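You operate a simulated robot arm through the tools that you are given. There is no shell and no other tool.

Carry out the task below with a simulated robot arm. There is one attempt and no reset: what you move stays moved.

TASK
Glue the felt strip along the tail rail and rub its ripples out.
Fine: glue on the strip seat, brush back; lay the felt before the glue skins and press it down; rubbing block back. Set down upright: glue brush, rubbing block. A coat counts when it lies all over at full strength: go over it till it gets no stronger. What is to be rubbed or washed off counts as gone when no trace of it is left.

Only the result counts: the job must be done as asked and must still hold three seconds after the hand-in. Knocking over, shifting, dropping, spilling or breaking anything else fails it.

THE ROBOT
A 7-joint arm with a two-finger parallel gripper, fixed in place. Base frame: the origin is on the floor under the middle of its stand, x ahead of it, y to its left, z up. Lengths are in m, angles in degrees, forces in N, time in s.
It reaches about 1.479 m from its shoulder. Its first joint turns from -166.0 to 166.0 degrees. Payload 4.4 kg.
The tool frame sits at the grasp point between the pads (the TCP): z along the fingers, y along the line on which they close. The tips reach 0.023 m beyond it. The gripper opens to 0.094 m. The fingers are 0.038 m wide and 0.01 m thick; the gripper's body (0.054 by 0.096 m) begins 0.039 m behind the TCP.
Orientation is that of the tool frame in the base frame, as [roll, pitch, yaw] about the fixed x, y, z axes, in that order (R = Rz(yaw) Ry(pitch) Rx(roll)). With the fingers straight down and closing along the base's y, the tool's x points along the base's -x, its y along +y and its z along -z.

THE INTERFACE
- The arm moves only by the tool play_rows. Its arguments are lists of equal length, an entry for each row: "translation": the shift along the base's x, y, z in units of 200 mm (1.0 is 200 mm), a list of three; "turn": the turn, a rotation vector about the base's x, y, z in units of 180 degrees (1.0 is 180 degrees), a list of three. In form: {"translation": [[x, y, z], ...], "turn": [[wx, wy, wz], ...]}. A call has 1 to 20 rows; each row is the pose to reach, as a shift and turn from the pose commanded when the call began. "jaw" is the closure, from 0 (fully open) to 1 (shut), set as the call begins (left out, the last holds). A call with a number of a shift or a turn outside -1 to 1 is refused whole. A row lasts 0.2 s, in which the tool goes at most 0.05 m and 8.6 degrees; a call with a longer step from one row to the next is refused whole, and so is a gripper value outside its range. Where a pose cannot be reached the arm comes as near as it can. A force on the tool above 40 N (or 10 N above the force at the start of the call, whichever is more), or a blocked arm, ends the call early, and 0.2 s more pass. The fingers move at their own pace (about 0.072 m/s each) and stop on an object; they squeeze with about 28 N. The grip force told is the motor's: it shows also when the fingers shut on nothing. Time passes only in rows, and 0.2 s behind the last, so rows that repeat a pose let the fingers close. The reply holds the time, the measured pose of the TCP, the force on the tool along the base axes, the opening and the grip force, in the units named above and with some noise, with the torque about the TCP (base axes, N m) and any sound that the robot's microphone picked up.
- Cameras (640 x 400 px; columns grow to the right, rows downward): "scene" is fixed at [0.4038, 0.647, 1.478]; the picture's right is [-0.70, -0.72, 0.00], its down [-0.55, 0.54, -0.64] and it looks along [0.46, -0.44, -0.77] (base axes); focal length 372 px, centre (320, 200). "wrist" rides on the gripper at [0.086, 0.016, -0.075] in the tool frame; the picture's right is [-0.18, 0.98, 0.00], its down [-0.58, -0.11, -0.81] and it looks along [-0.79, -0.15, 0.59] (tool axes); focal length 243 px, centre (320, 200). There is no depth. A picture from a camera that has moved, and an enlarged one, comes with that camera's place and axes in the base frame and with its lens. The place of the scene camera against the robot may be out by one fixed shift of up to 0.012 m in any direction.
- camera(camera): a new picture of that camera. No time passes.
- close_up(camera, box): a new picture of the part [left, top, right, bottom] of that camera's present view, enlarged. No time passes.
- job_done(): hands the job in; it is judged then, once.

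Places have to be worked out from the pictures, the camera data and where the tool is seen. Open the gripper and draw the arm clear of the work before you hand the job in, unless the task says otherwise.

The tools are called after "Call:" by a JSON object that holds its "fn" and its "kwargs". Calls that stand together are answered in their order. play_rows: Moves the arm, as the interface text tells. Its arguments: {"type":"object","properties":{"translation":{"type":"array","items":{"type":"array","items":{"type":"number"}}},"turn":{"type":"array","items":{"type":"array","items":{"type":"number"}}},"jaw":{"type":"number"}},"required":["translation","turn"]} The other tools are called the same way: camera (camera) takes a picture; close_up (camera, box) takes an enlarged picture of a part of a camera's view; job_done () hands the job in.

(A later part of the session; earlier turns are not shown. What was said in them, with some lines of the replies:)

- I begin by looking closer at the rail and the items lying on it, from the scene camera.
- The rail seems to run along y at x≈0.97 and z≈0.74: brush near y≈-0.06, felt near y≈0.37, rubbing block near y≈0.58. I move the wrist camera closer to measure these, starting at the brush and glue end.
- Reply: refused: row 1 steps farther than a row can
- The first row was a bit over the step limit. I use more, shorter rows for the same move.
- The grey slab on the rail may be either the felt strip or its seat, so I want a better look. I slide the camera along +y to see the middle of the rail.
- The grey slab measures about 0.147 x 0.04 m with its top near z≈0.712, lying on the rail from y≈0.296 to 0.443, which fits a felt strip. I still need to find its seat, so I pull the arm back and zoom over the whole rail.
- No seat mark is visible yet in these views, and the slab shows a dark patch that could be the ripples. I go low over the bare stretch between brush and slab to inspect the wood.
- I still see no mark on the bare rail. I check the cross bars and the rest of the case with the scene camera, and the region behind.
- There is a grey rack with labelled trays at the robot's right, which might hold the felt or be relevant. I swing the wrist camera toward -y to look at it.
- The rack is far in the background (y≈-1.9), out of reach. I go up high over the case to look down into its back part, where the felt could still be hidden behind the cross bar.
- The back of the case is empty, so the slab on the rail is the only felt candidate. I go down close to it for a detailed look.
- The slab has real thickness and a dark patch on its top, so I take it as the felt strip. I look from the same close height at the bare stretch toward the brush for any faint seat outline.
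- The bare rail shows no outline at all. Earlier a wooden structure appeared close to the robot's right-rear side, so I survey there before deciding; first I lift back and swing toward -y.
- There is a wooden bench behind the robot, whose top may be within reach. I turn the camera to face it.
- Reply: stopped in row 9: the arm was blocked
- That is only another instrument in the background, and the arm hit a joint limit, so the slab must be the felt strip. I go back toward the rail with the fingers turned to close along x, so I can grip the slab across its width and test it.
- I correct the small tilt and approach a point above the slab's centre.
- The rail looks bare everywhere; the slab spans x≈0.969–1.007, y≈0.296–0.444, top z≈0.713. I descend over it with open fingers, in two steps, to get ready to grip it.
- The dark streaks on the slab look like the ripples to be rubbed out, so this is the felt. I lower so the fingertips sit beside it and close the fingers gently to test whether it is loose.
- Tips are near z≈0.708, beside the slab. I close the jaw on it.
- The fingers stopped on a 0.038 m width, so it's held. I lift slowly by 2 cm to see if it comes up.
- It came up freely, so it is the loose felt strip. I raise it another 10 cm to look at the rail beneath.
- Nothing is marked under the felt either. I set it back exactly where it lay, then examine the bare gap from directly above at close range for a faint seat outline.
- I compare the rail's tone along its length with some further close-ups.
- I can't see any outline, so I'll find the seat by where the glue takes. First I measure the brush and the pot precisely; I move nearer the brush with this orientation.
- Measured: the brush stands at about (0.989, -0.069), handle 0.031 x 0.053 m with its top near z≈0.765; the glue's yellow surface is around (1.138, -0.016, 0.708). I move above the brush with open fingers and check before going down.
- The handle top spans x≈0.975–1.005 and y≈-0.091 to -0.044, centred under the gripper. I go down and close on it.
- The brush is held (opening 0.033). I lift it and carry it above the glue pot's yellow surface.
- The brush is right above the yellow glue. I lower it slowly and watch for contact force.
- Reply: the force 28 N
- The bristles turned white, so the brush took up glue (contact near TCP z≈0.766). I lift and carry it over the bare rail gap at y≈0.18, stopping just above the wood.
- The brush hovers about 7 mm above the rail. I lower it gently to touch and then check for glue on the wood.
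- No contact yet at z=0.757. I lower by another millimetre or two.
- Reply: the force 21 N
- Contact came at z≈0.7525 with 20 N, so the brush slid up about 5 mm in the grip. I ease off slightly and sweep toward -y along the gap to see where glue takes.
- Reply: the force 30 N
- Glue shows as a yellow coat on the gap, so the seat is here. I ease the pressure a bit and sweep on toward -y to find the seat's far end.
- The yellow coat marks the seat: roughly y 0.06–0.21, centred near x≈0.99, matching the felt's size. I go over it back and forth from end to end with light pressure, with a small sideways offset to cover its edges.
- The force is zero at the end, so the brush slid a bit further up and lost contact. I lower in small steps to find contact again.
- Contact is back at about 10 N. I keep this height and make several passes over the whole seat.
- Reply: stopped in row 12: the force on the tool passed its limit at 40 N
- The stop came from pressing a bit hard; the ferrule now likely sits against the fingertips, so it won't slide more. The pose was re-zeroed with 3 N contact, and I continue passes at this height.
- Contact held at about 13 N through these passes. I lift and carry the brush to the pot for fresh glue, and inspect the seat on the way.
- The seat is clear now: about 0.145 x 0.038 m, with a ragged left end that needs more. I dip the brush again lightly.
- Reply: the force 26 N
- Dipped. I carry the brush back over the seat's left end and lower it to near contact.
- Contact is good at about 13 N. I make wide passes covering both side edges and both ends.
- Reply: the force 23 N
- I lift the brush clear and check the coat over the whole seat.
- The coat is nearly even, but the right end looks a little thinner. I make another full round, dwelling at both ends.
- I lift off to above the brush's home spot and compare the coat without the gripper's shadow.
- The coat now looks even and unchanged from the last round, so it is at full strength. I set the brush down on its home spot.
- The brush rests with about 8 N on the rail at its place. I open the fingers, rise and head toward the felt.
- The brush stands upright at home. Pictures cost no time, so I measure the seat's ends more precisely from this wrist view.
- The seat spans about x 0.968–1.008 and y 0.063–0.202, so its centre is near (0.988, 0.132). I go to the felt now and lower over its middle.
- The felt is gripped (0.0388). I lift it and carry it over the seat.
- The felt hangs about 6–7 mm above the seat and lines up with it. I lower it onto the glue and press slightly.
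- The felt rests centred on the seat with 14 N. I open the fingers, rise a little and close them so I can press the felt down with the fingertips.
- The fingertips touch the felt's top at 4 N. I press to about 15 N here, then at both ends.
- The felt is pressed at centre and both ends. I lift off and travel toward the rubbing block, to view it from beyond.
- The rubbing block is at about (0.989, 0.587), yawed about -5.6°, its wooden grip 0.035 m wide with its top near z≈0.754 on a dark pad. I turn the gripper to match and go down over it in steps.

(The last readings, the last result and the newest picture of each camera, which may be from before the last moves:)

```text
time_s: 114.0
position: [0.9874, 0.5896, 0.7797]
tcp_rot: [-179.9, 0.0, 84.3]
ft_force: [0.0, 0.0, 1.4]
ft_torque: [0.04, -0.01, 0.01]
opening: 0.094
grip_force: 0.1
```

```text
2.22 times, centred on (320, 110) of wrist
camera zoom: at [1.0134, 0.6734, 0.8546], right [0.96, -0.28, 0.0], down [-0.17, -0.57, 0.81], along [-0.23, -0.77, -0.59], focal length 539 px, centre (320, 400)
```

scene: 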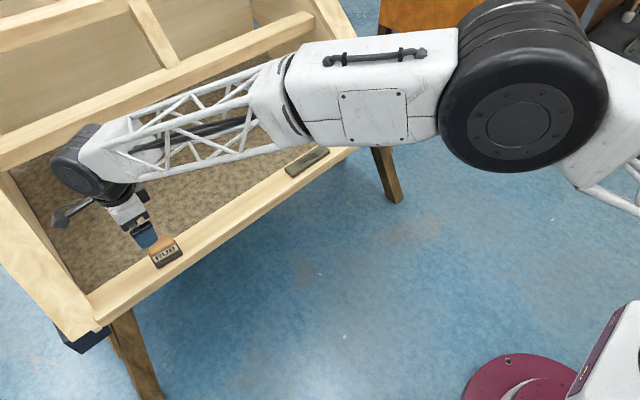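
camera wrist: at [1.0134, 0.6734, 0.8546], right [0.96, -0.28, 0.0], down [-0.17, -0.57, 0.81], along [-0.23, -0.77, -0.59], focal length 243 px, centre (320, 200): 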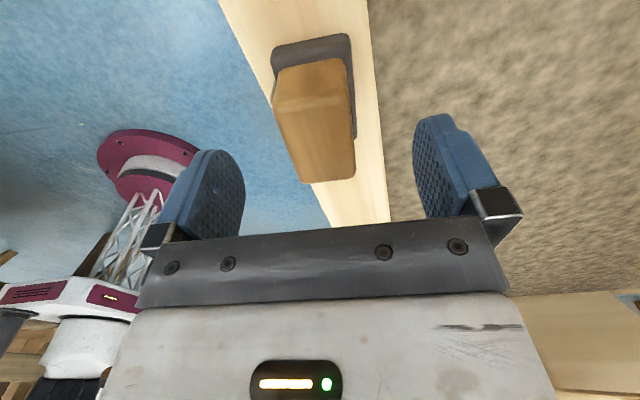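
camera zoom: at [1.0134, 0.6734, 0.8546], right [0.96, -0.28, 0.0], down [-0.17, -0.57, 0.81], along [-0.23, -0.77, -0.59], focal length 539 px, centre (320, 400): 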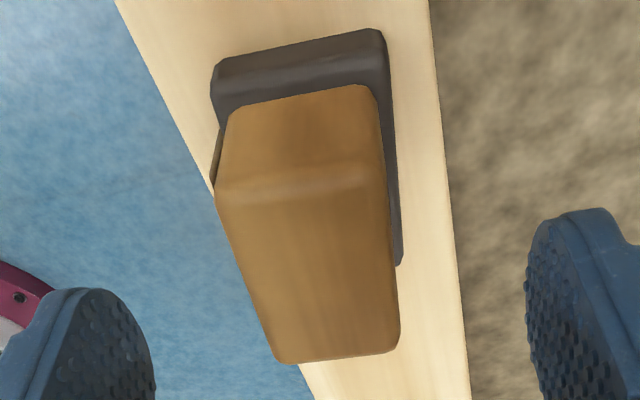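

The block is centred at about (0.9887, 0.588) with yaw near -6.7°. I fine-adjust and descend to grip height.

Call:
{"fn": "play_rows", "kwargs": {"translation": [[0.006, -0.005, -0.06], [0.006, -0.005, -0.12], [0.006, -0.005, -0.165], [0.006, -0.005, -0.172], [0.006, -0.005, -0.172]], "turn": [[0, 0, -0.005], [0, 0, -0.005], [0, 0, -0.005], [0, 0, -0.005], [0, 0, -0.005]]}}

Call:
{"fn": "close_up", "kwargs": {"camera": "scene", "box": [126, 220, 206, 270]}}

```text
time_s: 115.2
position: [0.9912, 0.5877, 0.7472]
tcp_rot: [179.9, 0.0, 83.4]
ft_force: [0.4, 0.0, -1.1]
ft_torque: [0.04, 0.03, 0.0]
opening: 0.0939
grip_force: 0.0
```

```text
8.00 times, centred on (166, 245) of scene
camera zoom: at [0.4038, 0.647, 1.478], right [-0.7, -0.72, 0.0], down [-0.55, 0.54, -0.64], along [0.46, -0.44, -0.77], focal length 2977 px, centre (1552, -160)
```

zoom: 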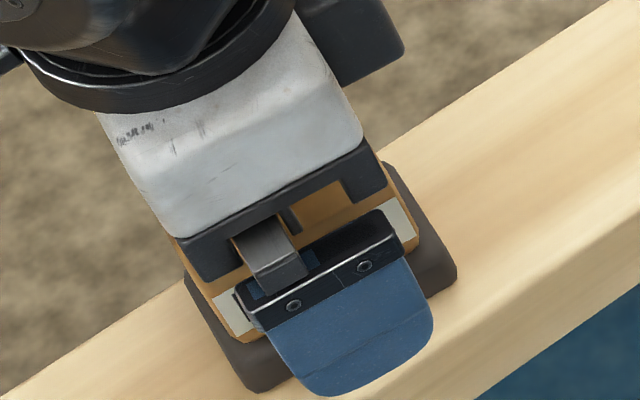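

Call:
{"fn": "play_rows", "kwargs": {"translation": [[0, 0, 0], [0, 0, 0], [0, 0, 0], [0, 0, 0], [0, 0, 0]], "turn": [[0, 0, 0], [0, 0, 0], [0, 0, 0], [0, 0, 0], [0, 0, 0]], "jaw": 1.0}}

Call:
{"fn": "close_up", "kwargs": {"camera": "scene", "box": [126, 220, 206, 270]}}

```text
time_s: 116.4
position: [0.9917, 0.5879, 0.7473]
tcp_rot: [179.9, -0.1, 83.3]
ft_force: [0.4, 0.4, 0.9]
ft_torque: [0.03, 0.07, -0.03]
opening: 0.0366
grip_force: 28.3
```

```text
8.00 times, centred on (166, 245) of scene
camera zoom: at [0.4038, 0.647, 1.478], right [-0.7, -0.72, 0.0], down [-0.55, 0.54, -0.64], along [0.46, -0.44, -0.77], focal length 2977 px, centre (1552, -160)
```

zoom: 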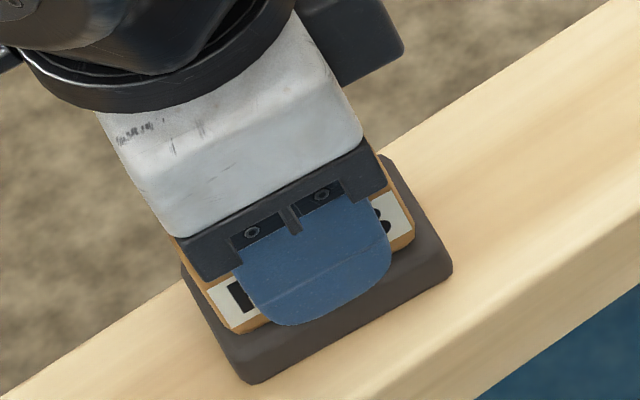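

The block is held (0.0366). I lift it, turn it square to the rail, and carry it toward the felt.

Call:
{"fn": "play_rows", "kwargs": {"translation": [[0, 0, 0.1], [0, 0, 0.25], [0, -0.2, 0.25], [0, -0.4, 0.25], [0, -0.6, 0.25], [-0.003, -0.8, 0.25], [-0.005, -1.0, 0.25]], "turn": [[0, 0, 0], [0, 0, 0], [0, 0, 0.01], [0, 0, 0.02], [0, 0, 0.03], [0, 0, 0.037], [0, 0, 0.037]]}}

Call:
{"fn": "play_rows", "kwargs": {"translation": [[0, -0.2, 0], [0, -0.4, 0], [0, -0.6, 0], [0, -0.8, 0], [0, -1.0, 0]], "turn": [[0, 0, 0], [0, 0, 0], [0, 0, 0], [0, 0, 0], [0, 0, 0]]}}

Call:
{"fn": "play_rows", "kwargs": {"translation": [[0, -0.15, 0], [0, -0.28, -0.05], [0, -0.28, -0.1], [0, -0.28, -0.14], [0, -0.28, -0.14]], "turn": [[0, 0, 0], [0, 0, 0], [0, 0, 0], [0, 0, 0], [0, 0, 0]]}}

Call:
{"fn": "close_up", "kwargs": {"camera": "scene", "box": [240, 110, 368, 190]}}

```text
time_s: 118.0
position: [0.9913, 0.3878, 0.7949]
tcp_rot: [180.0, -0.2, 90.1]
ft_force: [-0.2, -0.2, -1.1]
ft_torque: [0.01, 0.0, 0.01]
opening: 0.0367
grip_force: 27.9
```

```text
time_s: 119.2
position: [0.9904, 0.1876, 0.7965]
tcp_rot: [179.9, -0.1, 90.1]
ft_force: [-0.1, -0.2, -0.5]
ft_torque: [0.02, 0.02, 0.01]
opening: 0.0367
grip_force: 28.7
```

```text
time_s: 120.4
position: [0.9905, 0.1314, 0.7691]
tcp_rot: [179.9, 0.0, 90.0]
ft_force: [-0.5, 0.5, -0.4]
ft_torque: [0.02, 0.02, 0.0]
opening: 0.0366
grip_force: 28.0
```

```text
5.00 times, centred on (304, 150) of scene
camera zoom: at [0.4038, 0.647, 1.478], right [-0.7, -0.72, 0.0], down [-0.55, 0.54, -0.64], along [0.46, -0.44, -0.77], focal length 1860 px, centre (400, 450)
```

zoom: 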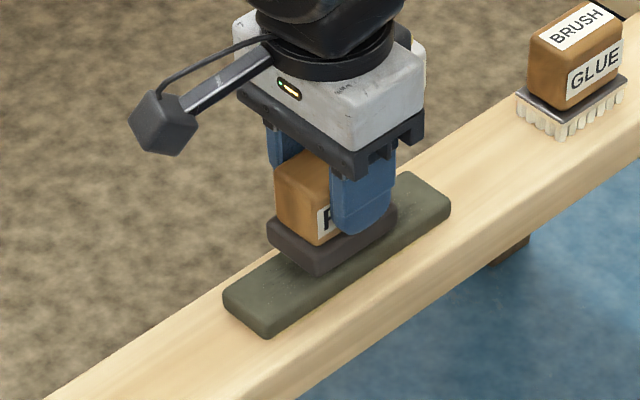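

The block is over the felt's centre, about 8 mm above. I lower in small steps to contact.

Call:
{"fn": "play_rows", "kwargs": {"translation": [[-0.008, 0, -0.02], [-0.01, 0, -0.035], [-0.01, 0, -0.042], [-0.01, 0, -0.042]], "turn": [[0, 0, 0], [0, 0, 0], [0, 0, 0], [0, 0, 0]]}}

```text
time_s: 121.4
position: [0.9883, 0.1339, 0.7625]
tcp_rot: [179.8, 0.1, 90.1]
ft_force: [-1.0, -1.4, 24.6]
ft_torque: [-0.07, 0.12, 0.0]
opening: 0.0367
grip_force: 27.5
```

Contact at 24 N; I back off slightly and rub back and forth along the felt's whole length.

Call:
{"fn": "play_rows", "kwargs": {"translation": [[0, 0, 0.004], [0, 0.1, 0.004], [0, 0.2, 0.004], [0, 0.22, 0.004], [0, 0.1, 0.004], [0, 0, 0.004], [0, -0.1, 0.004], [0, -0.2, 0.004], [0, -0.23, 0.004], [0, -0.1, 0.004], [0, 0, 0.004], [0, 0.1, 0.004], [0, 0.2, 0.004], [0, 0.22, 0.004], [0, 0.1, 0.004], [0, 0, 0.004], [0, -0.1, 0.004], [0, -0.2, 0.004], [0, -0.1, 0.004], [0, 0, 0.004]], "turn": [[0, 0, 0], [0, 0, 0], [0, 0, 0], [0, 0, 0], [0, 0, 0], [0, 0, 0], [0, 0, 0], [0, 0, 0], [0, 0, 0], [0, 0, 0], [0, 0, 0], [0, 0, 0], [0, 0, 0], [0, 0, 0], [0, 0, 0], [0, 0, 0], [0, 0, 0], [0, 0, 0], [0, 0, 0], [0, 0, 0]]}}

Call:
{"fn": "close_up", "kwargs": {"camera": "scene", "box": [264, 130, 344, 180]}}

```text
time_s: 125.6
position: [0.9881, 0.1335, 0.7616]
tcp_rot: [180.0, 0.0, 90.0]
ft_force: [-0.5, -5.5, 10.9]
ft_torque: [-0.13, 0.06, 0.03]
opening: 0.0363
grip_force: 27.6
```

```text
8.00 times, centred on (304, 155) of scene
camera zoom: at [0.4038, 0.647, 1.478], right [-0.7, -0.72, 0.0], down [-0.55, 0.54, -0.64], along [0.46, -0.44, -0.77], focal length 2977 px, centre (448, 560)
```

zoom: 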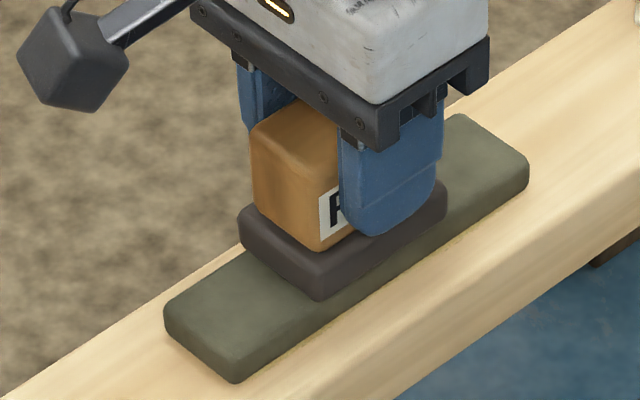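

The felt hasn't moved and the ends look clear. I do another set of strokes with slight sideways offsets, then lift to inspect.

Call:
{"fn": "play_rows", "kwargs": {"translation": [[0.015, 0.1, 0], [0.015, 0.21, 0], [0.015, 0.1, 0], [0.015, 0, 0], [0.015, -0.1, 0], [0.015, -0.22, 0], [-0.015, -0.22, 0], [-0.015, -0.1, 0], [-0.015, 0, 0], [-0.015, 0.1, 0], [-0.015, 0.21, 0], [0, 0.1, 0], [0, 0, 0], [0, -0.1, 0], [0, -0.22, 0], [0, -0.3, 0.1], [0, -0.4, 0.25], [0, -0.6, 0.25], [0, -0.8, 0.25], [0, -0.8, 0.25]], "turn": [[0, 0, 0], [0, 0, 0], [0, 0, 0], [0, 0, 0], [0, 0, 0], [0, 0, 0], [0, 0, 0], [0, 0, 0], [0, 0, 0], [0, 0, 0], [0, 0, 0], [0, 0, 0], [0, 0, 0], [0, 0, 0], [0, 0, 0], [0, 0, 0], [0, 0, 0], [0, 0, 0], [0, 0, 0], [0, 0, 0]]}}

Call:
{"fn": "close_up", "kwargs": {"camera": "scene", "box": [264, 130, 344, 180]}}

Call:
{"fn": "close_up", "kwargs": {"camera": "scene", "box": [280, 140, 328, 170]}}

```text
time_s: 129.8
position: [0.9857, -0.0284, 0.8105]
tcp_rot: [180.0, 0.0, 90.1]
ft_force: [-1.0, -0.1, -1.2]
ft_torque: [0.0, 0.0, 0.0]
opening: 0.0368
grip_force: 27.8
```

```text
8.00 times, centred on (304, 155) of scene
camera zoom: at [0.4038, 0.647, 1.478], right [-0.7, -0.72, 0.0], down [-0.55, 0.54, -0.64], along [0.46, -0.44, -0.77], focal length 2977 px, centre (448, 560)
```

zoom: 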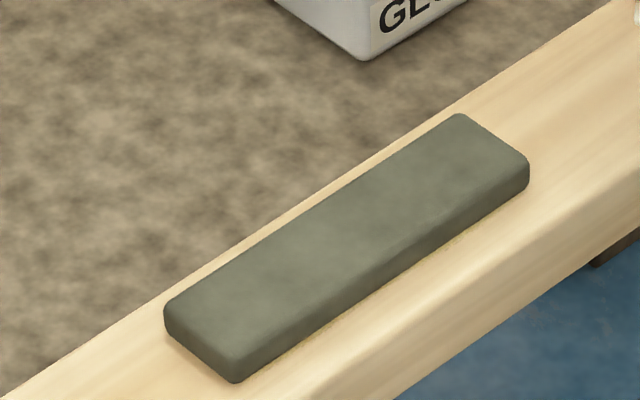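

```text
13.33 times, centred on (304, 155) of scene
camera zoom: at [0.4038, 0.647, 1.478], right [-0.7, -0.72, 0.0], down [-0.55, 0.54, -0.64], along [0.46, -0.44, -0.77], focal length 4961 px, centre (533, 800)
```

zoom: 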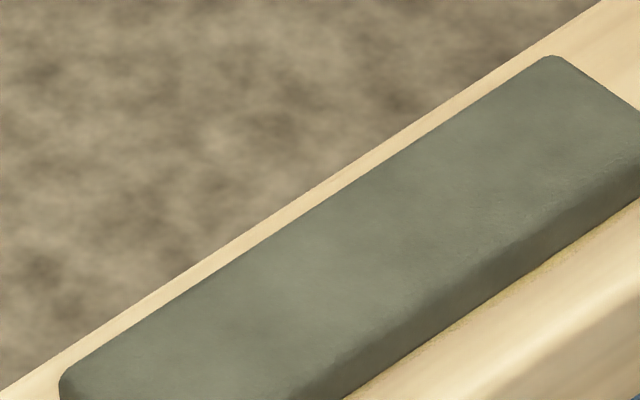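

The felt looks smooth, with perhaps a faint shade near the front edge. I check the brush wasn't touched, since the block hovered close to it, and go back for another rub with emphasis on the edges.

Call:
{"fn": "close_up", "kwargs": {"camera": "scene", "box": [290, 80, 402, 150]}}

Call:
{"fn": "play_rows", "kwargs": {"translation": [[0, 0.05, 0.02], [0, 0.2, 0.02], [0, 0.4, 0.0], [0, 0.58, -0.1], [0, 0.58, -0.2], [0, 0.58, -0.245], [0, 0.58, -0.25], [0, 0.58, -0.25]], "turn": [[0, 0, 0], [0, 0, 0], [0, 0, 0], [0, 0, 0], [0, 0, 0], [0, 0, 0], [0, 0, 0], [0, 0, 0]]}}

```text
5.71 times, centred on (346, 115) of scene
camera zoom: at [0.4038, 0.647, 1.478], right [-0.7, -0.72, 0.0], down [-0.55, 0.54, -0.64], along [0.46, -0.44, -0.77], focal length 2126 px, centre (171, 686)
```

zoom: 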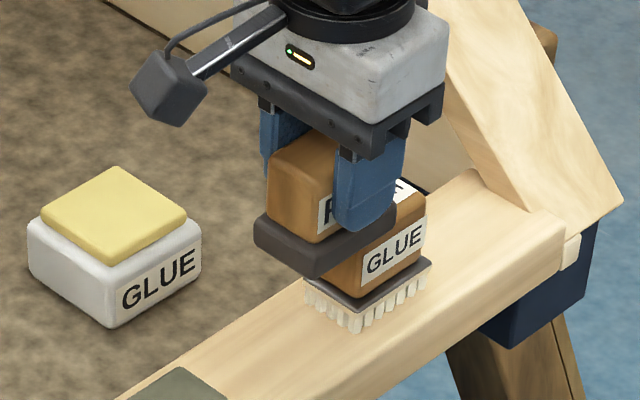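

```text
time_s: 131.6
position: [0.9875, 0.0888, 0.7635]
tcp_rot: [180.0, 0.0, 90.1]
ft_force: [0.0, 2.5, 4.9]
ft_torque: [0.28, 0.02, -0.01]
opening: 0.0367
grip_force: 27.8
```

The brush still stands. Contact is light here; I rub again with a touch more pressure and offsets toward both edges.

Call:
{"fn": "play_rows", "kwargs": {"translation": [[-0.02, 0, -0.003], [-0.02, 0.11, -0.003], [-0.02, 0.22, -0.003], [-0.02, 0.33, -0.003], [-0.02, 0.43, -0.003], [-0.02, 0.33, -0.003], [-0.02, 0.22, -0.003], [-0.02, 0.11, -0.003], [-0.02, 0, -0.003], [0.02, 0, -0.003], [0.02, 0.11, -0.003], [0.02, 0.22, -0.003], [0.02, 0.33, -0.003], [0.02, 0.43, -0.003], [0.02, 0.33, -0.003], [0.02, 0.22, -0.003], [0.02, 0.11, -0.003], [0, 0, -0.003], [0, 0.15, -0.003], [0, 0.3, -0.003]], "turn": [[0, 0, 0], [0, 0, 0], [0, 0, 0], [0, 0, 0], [0, 0, 0], [0, 0, 0], [0, 0, 0], [0, 0, 0], [0, 0, 0], [0, 0, 0], [0, 0, 0], [0, 0, 0], [0, 0, 0], [0, 0, 0], [0, 0, 0], [0, 0, 0], [0, 0, 0], [0, 0, 0], [0, 0, 0], [0, 0, 0]]}}

Call:
{"fn": "play_rows", "kwargs": {"translation": [[0, 0.13, 0], [0, 0, 0], [0, -0.15, 0], [0, -0.3, 0], [0, -0.15, 0], [0, 0, 0], [0, 0.13, 0], [0, 0.2, 0.08], [0, 0.3, 0.2], [0, 0.5, 0.25], [0, 0.7, 0.25], [0, 0.9, 0.25], [0, 0.9, 0.25]], "turn": [[0, 0, 0], [0, 0, 0], [0, 0, 0], [0, 0, 0], [0, 0, 0], [0, 0, 0], [0, 0, 0], [0, 0, 0], [0, 0, 0], [0, 0, 0], [0, 0, 0], [0, 0, 0], [0, 0, 0]]}}

Call:
{"fn": "close_up", "kwargs": {"camera": "scene", "box": [264, 130, 344, 180]}}

Call:
{"fn": "close_up", "kwargs": {"camera": "scene", "box": [280, 140, 328, 170]}}

```text
time_s: 135.8
position: [0.9883, 0.1477, 0.7595]
tcp_rot: [179.9, 0.0, 90.0]
ft_force: [-0.1, -0.4, -0.6]
ft_torque: [-0.01, 0.03, -0.03]
opening: 0.0368
grip_force: 28.3
```

```text
time_s: 138.6
position: [0.9887, 0.3296, 0.81]
tcp_rot: [179.9, 0.0, 90.1]
ft_force: [-1.1, 0.5, -0.7]
ft_torque: [0.04, 0.0, -0.01]
opening: 0.0366
grip_force: 27.7
```

```text
8.00 times, centred on (304, 155) of scene
camera zoom: at [0.4038, 0.647, 1.478], right [-0.7, -0.72, 0.0], down [-0.55, 0.54, -0.64], along [0.46, -0.44, -0.77], focal length 2977 px, centre (448, 560)
```

zoom: 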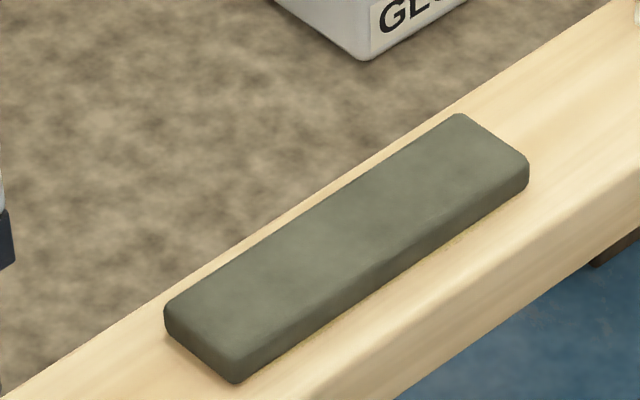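

```text
13.33 times, centred on (304, 155) of scene
camera zoom: at [0.4038, 0.647, 1.478], right [-0.7, -0.72, 0.0], down [-0.55, 0.54, -0.64], along [0.46, -0.44, -0.77], focal length 4961 px, centre (533, 800)
```

zoom: 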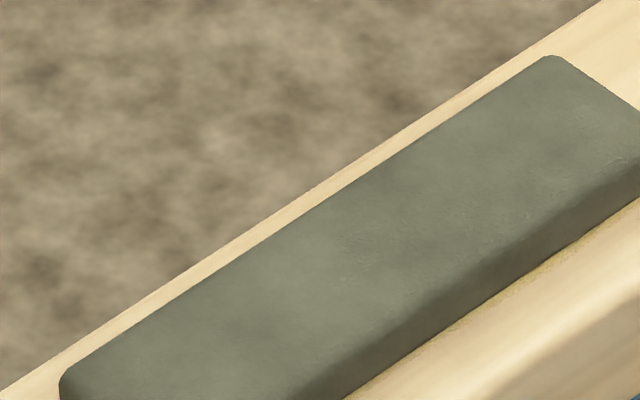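

The felt looks smooth. The last strokes may have lost contact because the block slid up in the grip, so I return for one more set with verified contact.

Call:
{"fn": "play_rows", "kwargs": {"translation": [[0, -0.2, 0], [0, -0.4, 0], [0, -0.6, 0], [0, -0.8, 0], [0, -0.98, -0.05], [0, -0.98, -0.18], [0, -0.98, -0.25], [0, -0.98, -0.258], [0, -0.98, -0.258]], "turn": [[0, 0, 0], [0, 0, 0], [0, 0, 0], [0, 0, 0], [0, 0, 0], [0, 0, 0], [0, 0, 0], [0, 0, 0], [0, 0, 0]]}}

```text
time_s: 140.6
position: [0.9885, 0.1315, 0.7593]
tcp_rot: [179.9, 0.0, 90.1]
ft_force: [-1.1, 0.7, -1.2]
ft_torque: [-0.02, 0.01, 0.03]
opening: 0.0366
grip_force: 27.9
```

Call:
{"fn": "play_rows", "kwargs": {"translation": [[0, 0, -0.004], [0, 0, -0.008], [0, 0, -0.008]], "turn": [[0, 0, 0], [0, 0, 0], [0, 0, 0]]}}

```text
time_s: 141.4
position: [0.9884, 0.1331, 0.7593]
tcp_rot: [180.0, 0.1, 90.1]
ft_force: [-0.2, -1.2, 11.8]
ft_torque: [-0.36, 0.09, 0.01]
opening: 0.0366
grip_force: 28.2
```

Contact is back at about 12 N. I rub several strokes over the full length with side offsets.

Call:
{"fn": "play_rows", "kwargs": {"translation": [[0.015, 0.1, -0.001], [0.015, 0.21, -0.001], [0.015, 0.1, -0.001], [0.015, 0, -0.001], [0.015, -0.1, -0.001], [0.015, -0.22, -0.001], [-0.015, -0.22, -0.001], [-0.015, -0.1, -0.001], [-0.015, 0, -0.001], [-0.015, 0.1, -0.001], [-0.015, 0.21, -0.001], [-0.015, 0.1, -0.002], [-0.015, 0, -0.002], [-0.015, -0.1, -0.002], [-0.015, -0.22, -0.002], [0, -0.1, -0.002], [0, 0, -0.002], [0, 0.1, -0.002], [0, 0.21, -0.002], [0, 0.1, -0.002]], "turn": [[0, 0, 0], [0, 0, 0], [0, 0, 0], [0, 0, 0], [0, 0, 0], [0, 0, 0], [0, 0, 0], [0, 0, 0], [0, 0, 0], [0, 0, 0], [0, 0, 0], [0, 0, 0], [0, 0, 0], [0, 0, 0], [0, 0, 0], [0, 0, 0], [0, 0, 0], [0, 0, 0], [0, 0, 0], [0, 0, 0]]}}

Call:
{"fn": "play_rows", "kwargs": {"translation": [[0, 0, 0.1], [0, 0.1, 0.25], [0, 0.3, 0.3], [0, 0.5, 0.3], [0, 0.7, 0.3], [0, 0.9, 0.3], [0, 0.9, 0.3]], "turn": [[0, 0, 0], [0, 0, 0], [0, 0, 0], [0, 0, 0], [0, 0, 0], [0, 0, 0], [0, 0, 0]]}}

Call:
{"fn": "close_up", "kwargs": {"camera": "scene", "box": [264, 130, 344, 180]}}

Call:
{"fn": "close_up", "kwargs": {"camera": "scene", "box": [280, 140, 328, 170]}}

```text
time_s: 145.6
position: [0.9875, 0.1537, 0.7573]
tcp_rot: [-179.9, 0.0, 90.1]
ft_force: [-0.2, 1.3, 1.0]
ft_torque: [0.06, 0.01, 0.0]
opening: 0.0367
grip_force: 28.1
```

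```text
time_s: 147.2
position: [0.9878, 0.3309, 0.8176]
tcp_rot: [179.9, 0.0, 90.1]
ft_force: [0.2, -0.2, -1.1]
ft_torque: [0.0, 0.01, 0.04]
opening: 0.0368
grip_force: 28.4
```

```text
8.00 times, centred on (304, 155) of scene
camera zoom: at [0.4038, 0.647, 1.478], right [-0.7, -0.72, 0.0], down [-0.55, 0.54, -0.64], along [0.46, -0.44, -0.77], focal length 2977 px, centre (448, 560)
```

zoom: 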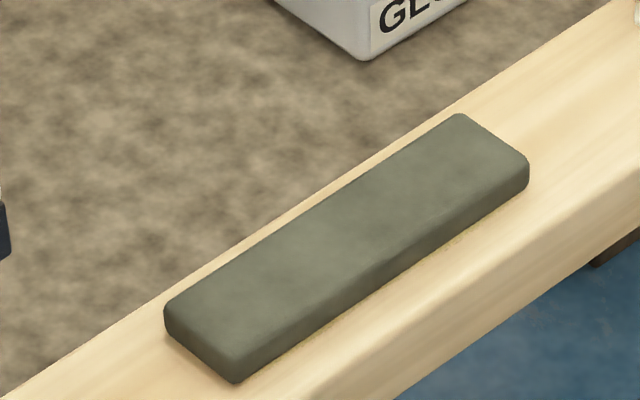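

```text
13.33 times, centred on (304, 155) of scene
camera zoom: at [0.4038, 0.647, 1.478], right [-0.7, -0.72, 0.0], down [-0.55, 0.54, -0.64], along [0.46, -0.44, -0.77], focal length 4961 px, centre (533, 800)
```

zoom: 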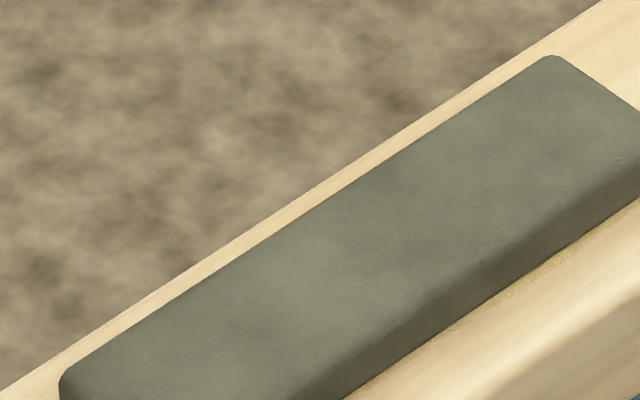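

The felt looks uniform in the scene view. I take a look from a second angle with the wrist camera, moving off to the side so the held block does not block the view.

Call:
{"fn": "play_rows", "kwargs": {"translation": [[-0.15, -0.07, 0.11], [-0.31, -0.14, 0.22], [-0.47, -0.2, 0.33], [-0.63, -0.27, 0.44], [-0.78, -0.34, 0.55], [-0.94, -0.4, 0.66], [-0.94, -0.4, 0.66]], "turn": [[0, 0, 0], [0, 0, 0], [0, 0, 0], [0, 0, 0], [0, 0, 0], [0, 0, 0], [0, 0, 0]]}}

Call:
{"fn": "camera", "kwargs": {"camera": "wrist"}}

Call:
{"fn": "close_up", "kwargs": {"camera": "wrist", "box": [420, 20, 580, 140]}}

```text
time_s: 148.8
position: [0.7986, 0.253, 0.9498]
tcp_rot: [180.0, 0.0, 90.0]
ft_force: [-0.8, 0.1, -0.9]
ft_torque: [-0.03, 0.01, 0.02]
opening: 0.0366
grip_force: 27.8
```

```text
taken
camera wrist: at [0.8153, 0.3378, 1.0248], right [0.98, -0.18, 0.0], down [-0.11, -0.58, 0.81], along [-0.15, -0.79, -0.59], focal length 243 px, centre (320, 200)
```

wrist: 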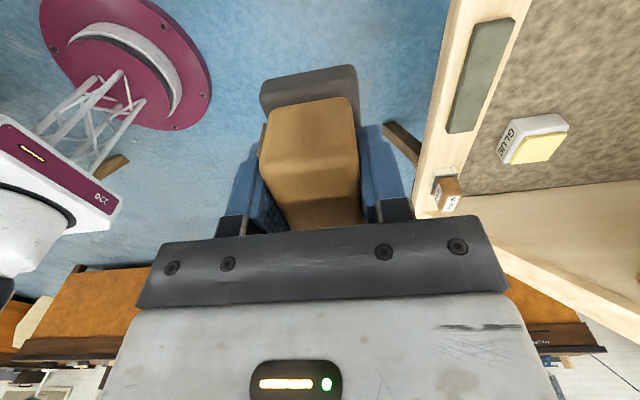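

```text
3.33 times, centred on (500, 80) of wrist
camera zoom: at [0.8153, 0.3378, 1.0248], right [0.98, -0.18, 0.0], down [-0.11, -0.58, 0.81], along [-0.15, -0.79, -0.59], focal length 809 px, centre (-280, 600)
```

zoom: 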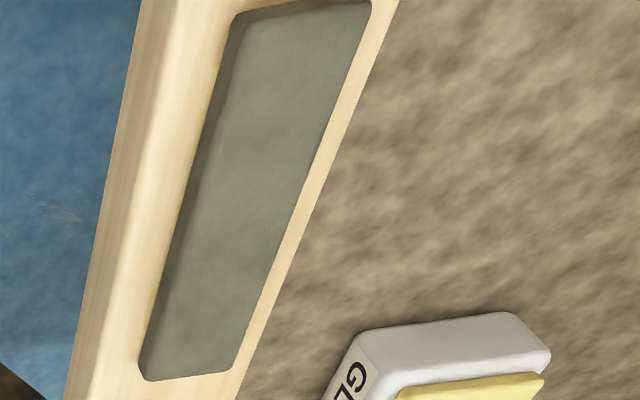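

The felt is smooth with no trace of ripples from this angle either. I now carry the block back to its home spot and restore its yaw.

Call:
{"fn": "play_rows", "kwargs": {"translation": [[0.1, 0.2, 0], [0.2, 0.4, 0], [0.3, 0.6, 0], [0.4, 0.8, 0], [0.5, 1.0, 0]], "turn": [[0, 0, 0], [0, 0, 0], [0, 0, 0], [0, 0, 0], [0, 0, 0]]}}

Call:
{"fn": "play_rows", "kwargs": {"translation": [[0.1, 0.18, -0.05], [0.2, 0.36, -0.12], [0.3, 0.5, -0.25], [0.4, 0.6, -0.4], [0.457, 0.675, -0.55], [0.457, 0.675, -0.75], [0.457, 0.675, -0.9], [0.457, 0.675, -0.9]], "turn": [[0, 0, -0.01], [0, 0, -0.02], [0, 0, -0.03], [0, 0, -0.037], [0, 0, -0.037], [0, 0, -0.037], [0, 0, -0.037], [0, 0, -0.037]]}}

Call:
{"fn": "close_up", "kwargs": {"camera": "scene", "box": [110, 200, 238, 280]}}

```text
time_s: 150.0
position: [0.8991, 0.4534, 0.9512]
tcp_rot: [179.9, 0.0, 90.0]
ft_force: [0.3, 0.0, -1.4]
ft_torque: [0.01, 0.01, 0.0]
opening: 0.0367
grip_force: 27.8
```

```text
time_s: 151.8
position: [0.9912, 0.5883, 0.7675]
tcp_rot: [179.9, 0.0, 83.3]
ft_force: [0.4, -0.2, -1.4]
ft_torque: [-0.02, 0.01, 0.04]
opening: 0.0366
grip_force: 28.3
```

```text
5.00 times, centred on (174, 240) of scene
camera zoom: at [0.4038, 0.647, 1.478], right [-0.7, -0.72, 0.0], down [-0.55, 0.54, -0.64], along [0.46, -0.44, -0.77], focal length 1860 px, centre (1050, 0)
```

zoom: 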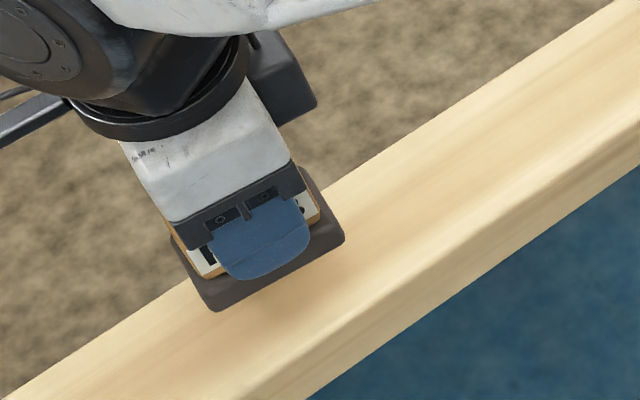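

The block is over its home. I lower it in steps until it touches the rail.

Call:
{"fn": "play_rows", "kwargs": {"translation": [[0, 0, -0.05], [0, 0, -0.09], [0, 0, -0.105], [0, 0, -0.113], [0, 0, -0.113]], "turn": [[0, 0, 0], [0, 0, 0], [0, 0, 0], [0, 0, 0], [0, 0, 0]]}}

Call:
{"fn": "play_rows", "kwargs": {"translation": [[0, 0, -0.004], [0, 0, -0.008], [0, 0, -0.008]], "turn": [[0, 0, 0], [0, 0, 0], [0, 0, 0]]}}

```text
time_s: 153.0
position: [0.9917, 0.5883, 0.7463]
tcp_rot: [-179.9, 0.0, 83.4]
ft_force: [0.1, 0.8, -1.1]
ft_torque: [0.02, 0.02, 0.02]
opening: 0.0367
grip_force: 27.8
```

```text
time_s: 153.8
position: [0.9916, 0.5882, 0.7442]
tcp_rot: [-180.0, 0.0, 83.3]
ft_force: [0.1, 0.4, -1.2]
ft_torque: [-0.03, -0.03, -0.01]
opening: 0.0368
grip_force: 28.1
```

Call:
{"fn": "play_rows", "kwargs": {"translation": [[0, 0, -0.004], [0, 0, -0.008], [0, 0, -0.008]], "turn": [[0, 0, 0], [0, 0, 0], [0, 0, 0]]}}

Call:
{"fn": "close_up", "kwargs": {"camera": "scene", "box": [126, 220, 206, 270]}}

```text
time_s: 154.6
position: [0.991, 0.5882, 0.7429]
tcp_rot: [179.9, 0.0, 83.4]
ft_force: [-0.5, -0.3, -0.9]
ft_torque: [0.03, -0.03, -0.02]
opening: 0.037
grip_force: 27.9
```

```text
8.00 times, centred on (166, 245) of scene
camera zoom: at [0.4038, 0.647, 1.478], right [-0.7, -0.72, 0.0], down [-0.55, 0.54, -0.64], along [0.46, -0.44, -0.77], focal length 2977 px, centre (1552, -160)
```

zoom: 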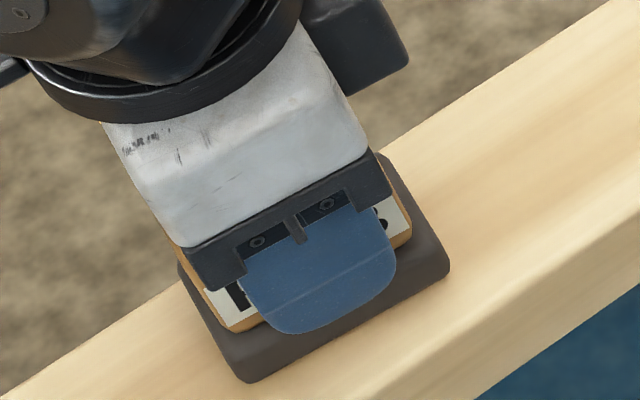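

Call:
{"fn": "play_rows", "kwargs": {"translation": [[0, 0, -0.004], [0, 0, -0.007], [0, 0, -0.007]], "turn": [[0, 0, 0], [0, 0, 0], [0, 0, 0]]}}

```text
time_s: 155.4
position: [0.9916, 0.5872, 0.742]
tcp_rot: [-179.9, -0.1, 83.4]
ft_force: [-1.1, -0.9, 0.2]
ft_torque: [0.01, 0.01, -0.01]
opening: 0.0364
grip_force: 28.2
```

Call:
{"fn": "play_rows", "kwargs": {"translation": [[0, 0, -0.004], [0, 0, -0.006], [0, 0, -0.006]], "turn": [[0, 0, 0], [0, 0, 0], [0, 0, 0]]}}

```text
time_s: 156.2
position: [0.9921, 0.588, 0.741]
tcp_rot: [179.8, 0.0, 83.4]
ft_force: [0.5, 0.6, -0.7]
ft_torque: [0.04, 0.01, 0.01]
opening: 0.0364
grip_force: 28.1
```

Still no touch at z≈0.741. I go on in small steps.

Call:
{"fn": "play_rows", "kwargs": {"translation": [[0, 0, -0.004], [0, 0, -0.007], [0, 0, -0.007]], "turn": [[0, 0, 0], [0, 0, 0], [0, 0, 0]]}}

Call:
{"fn": "close_up", "kwargs": {"camera": "scene", "box": [126, 220, 206, 270]}}

```text
time_s: 157.0
position: [0.991, 0.5888, 0.7407]
tcp_rot: [179.9, -0.1, 83.5]
ft_force: [-3.6, 1.9, 14.8]
ft_torque: [-0.18, 0.39, -0.02]
opening: 0.0369
grip_force: 28.1
```

```text
8.00 times, centred on (166, 245) of scene
camera zoom: at [0.4038, 0.647, 1.478], right [-0.7, -0.72, 0.0], down [-0.55, 0.54, -0.64], along [0.46, -0.44, -0.77], focal length 2977 px, centre (1552, -160)
```

zoom: 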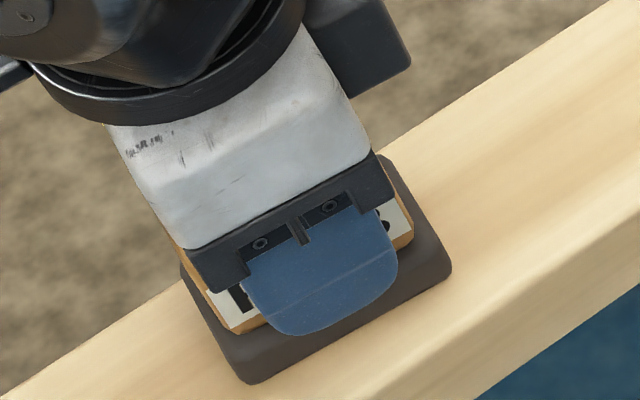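

It rests on the rail now. I relieve the pressure slightly, open the fingers, and rise straight up.

Call:
{"fn": "play_rows", "kwargs": {"translation": [[0, 0, 0.005], [0, 0, 0.005], [0, 0, 0.005], [0, 0, 0.005], [0, 0, 0.05], [0, 0, 0.15], [0, 0, 0.35], [0, 0, 0.5], [0, 0, 0.5]], "turn": [[0, 0, 0], [0, 0, 0], [0, 0, 0], [0, 0, 0], [0, 0, 0], [0, 0, 0], [0, 0, 0], [0, 0, 0], [0, 0, 0]], "jaw": 0.0}}

Call:
{"fn": "camera", "kwargs": {"camera": "wrist"}}

Call:
{"fn": "close_up", "kwargs": {"camera": "scene", "box": [110, 200, 238, 280]}}

```text
time_s: 159.0
position: [0.9922, 0.587, 0.8384]
tcp_rot: [180.0, 0.0, 83.3]
ft_force: [0.9, -0.2, -0.6]
ft_torque: [0.02, -0.01, 0.01]
opening: 0.094
grip_force: 0.1
```

```text
taken
camera wrist: at [1.0181, 0.6706, 0.9122], right [0.96, -0.3, 0.0], down [-0.18, -0.57, 0.81], along [-0.24, -0.77, -0.59], focal length 243 px, centre (320, 200)
```

wrist: 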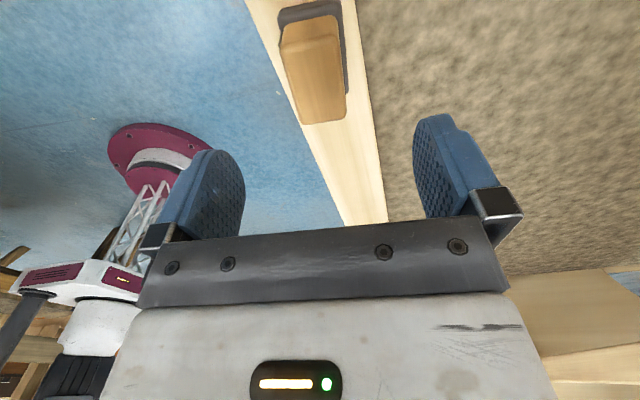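

```text
5.00 times, centred on (174, 240) of scene
camera zoom: at [0.4038, 0.647, 1.478], right [-0.7, -0.72, 0.0], down [-0.55, 0.54, -0.64], along [0.46, -0.44, -0.77], focal length 1860 px, centre (1050, 0)
```

zoom: 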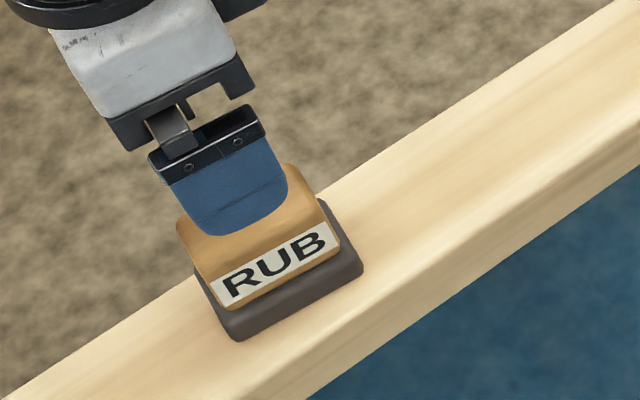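

The block stands upright at home and the fingers are clear. I retreat up and back, then do a final check of all items.

Call:
{"fn": "play_rows", "kwargs": {"translation": [[0, 0, 0.2], [-0.1, -0.1, 0.4], [-0.25, -0.25, 0.5], [-0.4, -0.4, 0.6], [-0.55, -0.55, 0.7], [-0.7, -0.7, 0.75], [-0.85, -0.85, 0.8], [-1.0, -0.95, 0.8], [-1.0, -0.95, 0.8]], "turn": [[0, 0, 0], [0, 0, 0], [0, 0, 0], [0, 0, 0], [0, 0, 0], [0, 0, 0], [0, 0, 0], [0, 0, 0], [0, 0, 0]]}}

Call:
{"fn": "camera", "kwargs": {"camera": "scene"}}

Call:
{"fn": "camera", "kwargs": {"camera": "wrist"}}

Call:
{"fn": "close_up", "kwargs": {"camera": "scene", "box": [240, 90, 400, 190]}}

```text
time_s: 161.0
position: [0.79, 0.4004, 0.9977]
tcp_rot: [-180.0, 0.0, 83.4]
ft_force: [-0.6, 0.7, 0.3]
ft_torque: [0.04, -0.04, 0.02]
opening: 0.094
grip_force: 0.1
```

```text
taken
```

scene: 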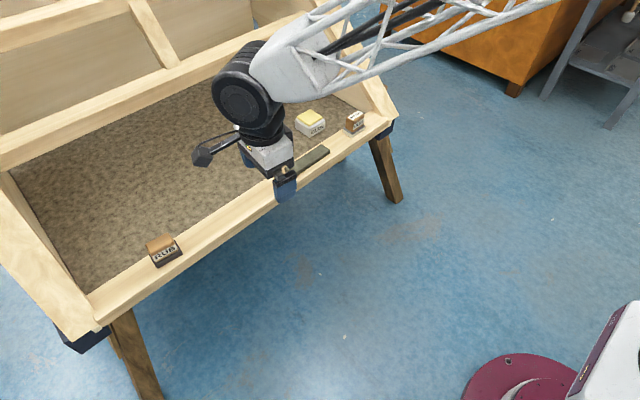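

```text
taken
camera wrist: at [0.8165, 0.4824, 1.0718], right [0.96, -0.3, 0.0], down [-0.18, -0.57, 0.81], along [-0.24, -0.77, -0.59], focal length 243 px, centre (320, 200)
```

wrist: 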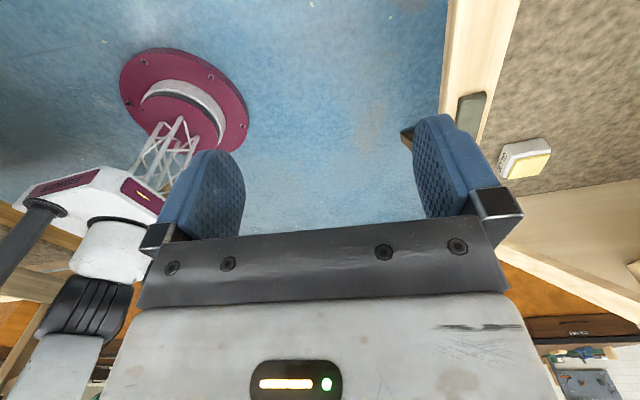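

```text
4.00 times, centred on (320, 140) of scene
camera zoom: at [0.4038, 0.647, 1.478], right [-0.7, -0.72, 0.0], down [-0.55, 0.54, -0.64], along [0.46, -0.44, -0.77], focal length 1488 px, centre (320, 440)
```

zoom: 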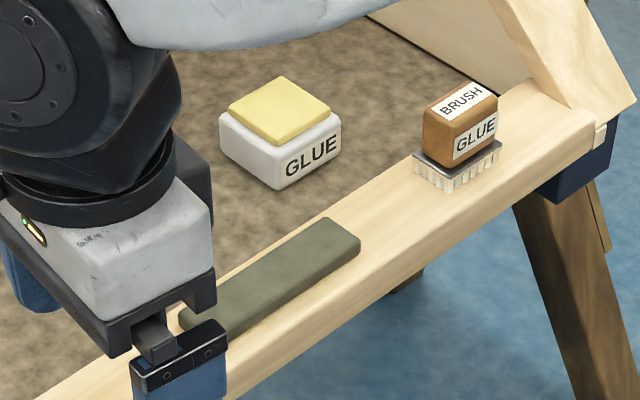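

Brush, pot and block all stand at their original places. I draw the arm further back for an unobstructed last look at the felt.

Call:
{"fn": "play_rows", "kwargs": {"translation": [[-0.15, -0.1, 0.05], [-0.3, -0.25, 0.1], [-0.45, -0.4, 0.15], [-0.6, -0.6, 0.2], [-0.75, -0.8, 0.2], [-0.85, -1.0, 0.2], [-0.85, -1.0, 0.2]], "turn": [[0, 0, 0], [0, 0, 0], [0, 0, 0], [0, 0, 0], [0, 0, 0], [0, 0, 0], [0, 0, 0]]}}

Call:
{"fn": "camera", "kwargs": {"camera": "scene"}}

Call:
{"fn": "close_up", "kwargs": {"camera": "scene", "box": [264, 130, 344, 180]}}

Call:
{"fn": "close_up", "kwargs": {"camera": "scene", "box": [280, 140, 328, 170]}}

```text
refused: row 4 steps farther than a row can; nothing moved
```

```text
taken
```

scene: 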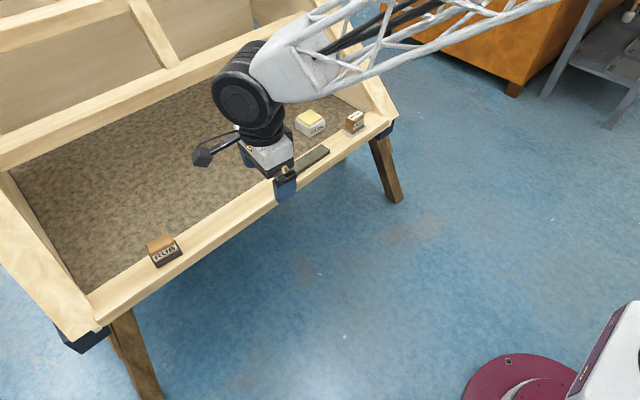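

```text
8.00 times, centred on (304, 155) of scene
camera zoom: at [0.4038, 0.647, 1.478], right [-0.7, -0.72, 0.0], down [-0.55, 0.54, -0.64], along [0.46, -0.44, -0.77], focal length 2977 px, centre (448, 560)
```

zoom: 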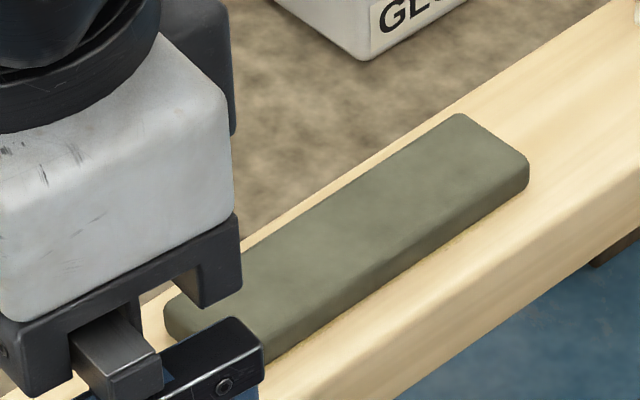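

```text
13.33 times, centred on (304, 155) of scene
camera zoom: at [0.4038, 0.647, 1.478], right [-0.7, -0.72, 0.0], down [-0.55, 0.54, -0.64], along [0.46, -0.44, -0.77], focal length 4961 px, centre (533, 800)
```

zoom: 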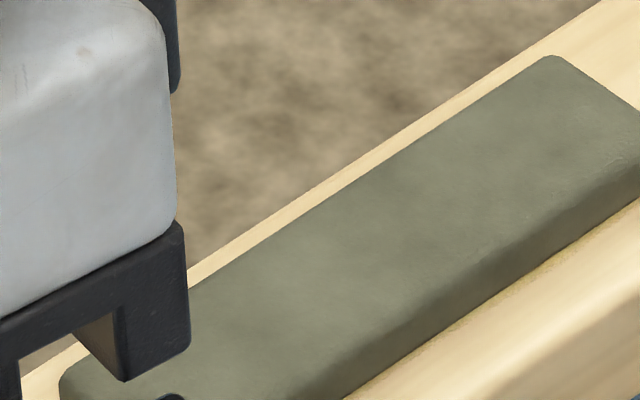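

One row was a bit too long, so nothing moved. I repeat the retreat with shorter steps.

Call:
{"fn": "play_rows", "kwargs": {"translation": [[-0.12, 0, 0.05], [-0.28, 0, 0.1], [-0.44, 0, 0.15], [-0.6, 0, 0.2], [-0.76, 0, 0.2], [-0.9, 0, 0.2], [-0.9, 0, 0.2]], "turn": [[0, 0, 0], [0, 0, 0], [0, 0, 0], [0, 0, 0], [0, 0, 0], [0, 0, 0], [0, 0, 0]]}}

Call:
{"fn": "camera", "kwargs": {"camera": "scene"}}

Call:
{"fn": "close_up", "kwargs": {"camera": "scene", "box": [264, 130, 344, 180]}}

Call:
{"fn": "close_up", "kwargs": {"camera": "scene", "box": [110, 210, 222, 280]}}

```text
time_s: 162.6
position: [0.6113, 0.3992, 1.0395]
tcp_rot: [179.9, 0.1, 83.4]
ft_force: [-0.2, -0.2, 0.0]
ft_torque: [0.0, 0.02, 0.0]
opening: 0.0941
grip_force: 0.1
```

```text
taken
```

scene: 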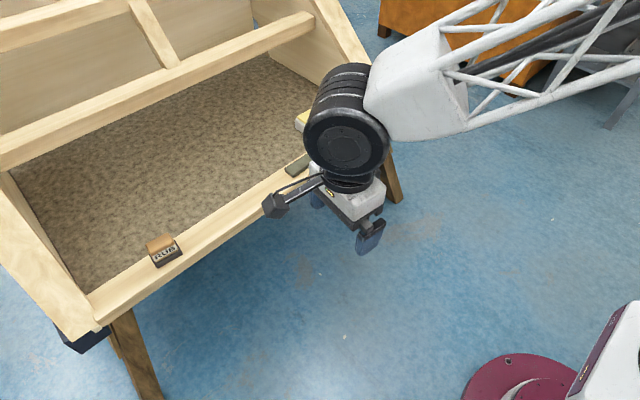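

```text
8.00 times, centred on (304, 155) of scene
camera zoom: at [0.4038, 0.647, 1.478], right [-0.7, -0.72, 0.0], down [-0.55, 0.54, -0.64], along [0.46, -0.44, -0.77], focal length 2977 px, centre (448, 560)
```

zoom: 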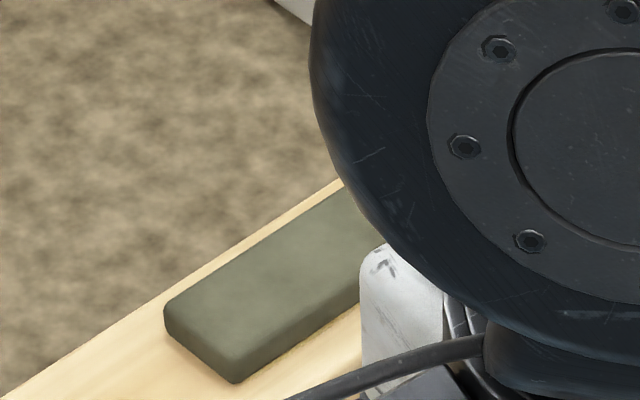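

```text
5.71 times, centred on (166, 245) of scene
camera zoom: at [0.4038, 0.647, 1.478], right [-0.7, -0.72, 0.0], down [-0.55, 0.54, -0.64], along [0.46, -0.44, -0.77], focal length 2126 px, centre (1200, -57)
```

zoom: 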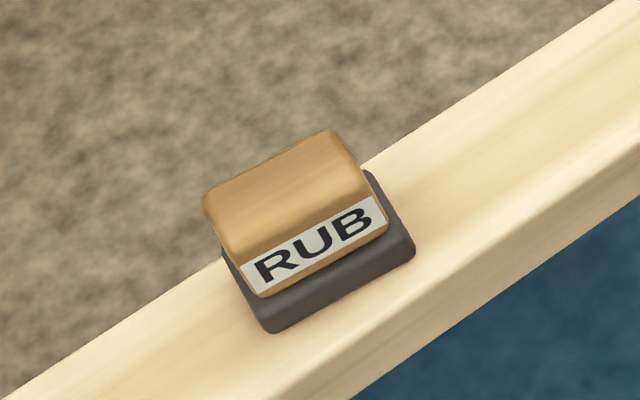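

The felt lies smooth on the seat, the block and brush stand upright at home, the gripper is open and the arm is clear of the work. I hand the job in.

Call:
{"fn": "job_done", "kwargs": {}}

```text
The job is handed in.
```

The felt strip is glued along the tail rail and its ripples are rubbed out. I handed the job in and have not seen the judgment.

- **Seat:** it had no visible outline. I found it by where the glue took, on the bare stretch of rail between the brush and where the felt lay, about y 0.06 to 0.20 m.
- **Glue:** I dipped the brush twice and went over the whole seat until another round made it no stronger. The brush is back upright at its place.
- **Felt:** I laid it centred on the seat about 13 s after the last brush stroke, or 43 s after the first glue. I can't tell whether the glue had started to skin by then. I pressed the felt down at the centre and both ends with roughly 15–18 N.
- **Rubbing:** I rubbed it over its full length until the dark streaks were gone, then checked it in the scene view and from a second angle with the wrist camera. The block is back upright at its home spot.
- **Nothing else disturbed:** the glue pot is where it started. The rubbing block passed very close above the brush once, but the brush did not move.

A thin line of glue shows along the front edge, because the seat is about a millimetre wider than the felt.
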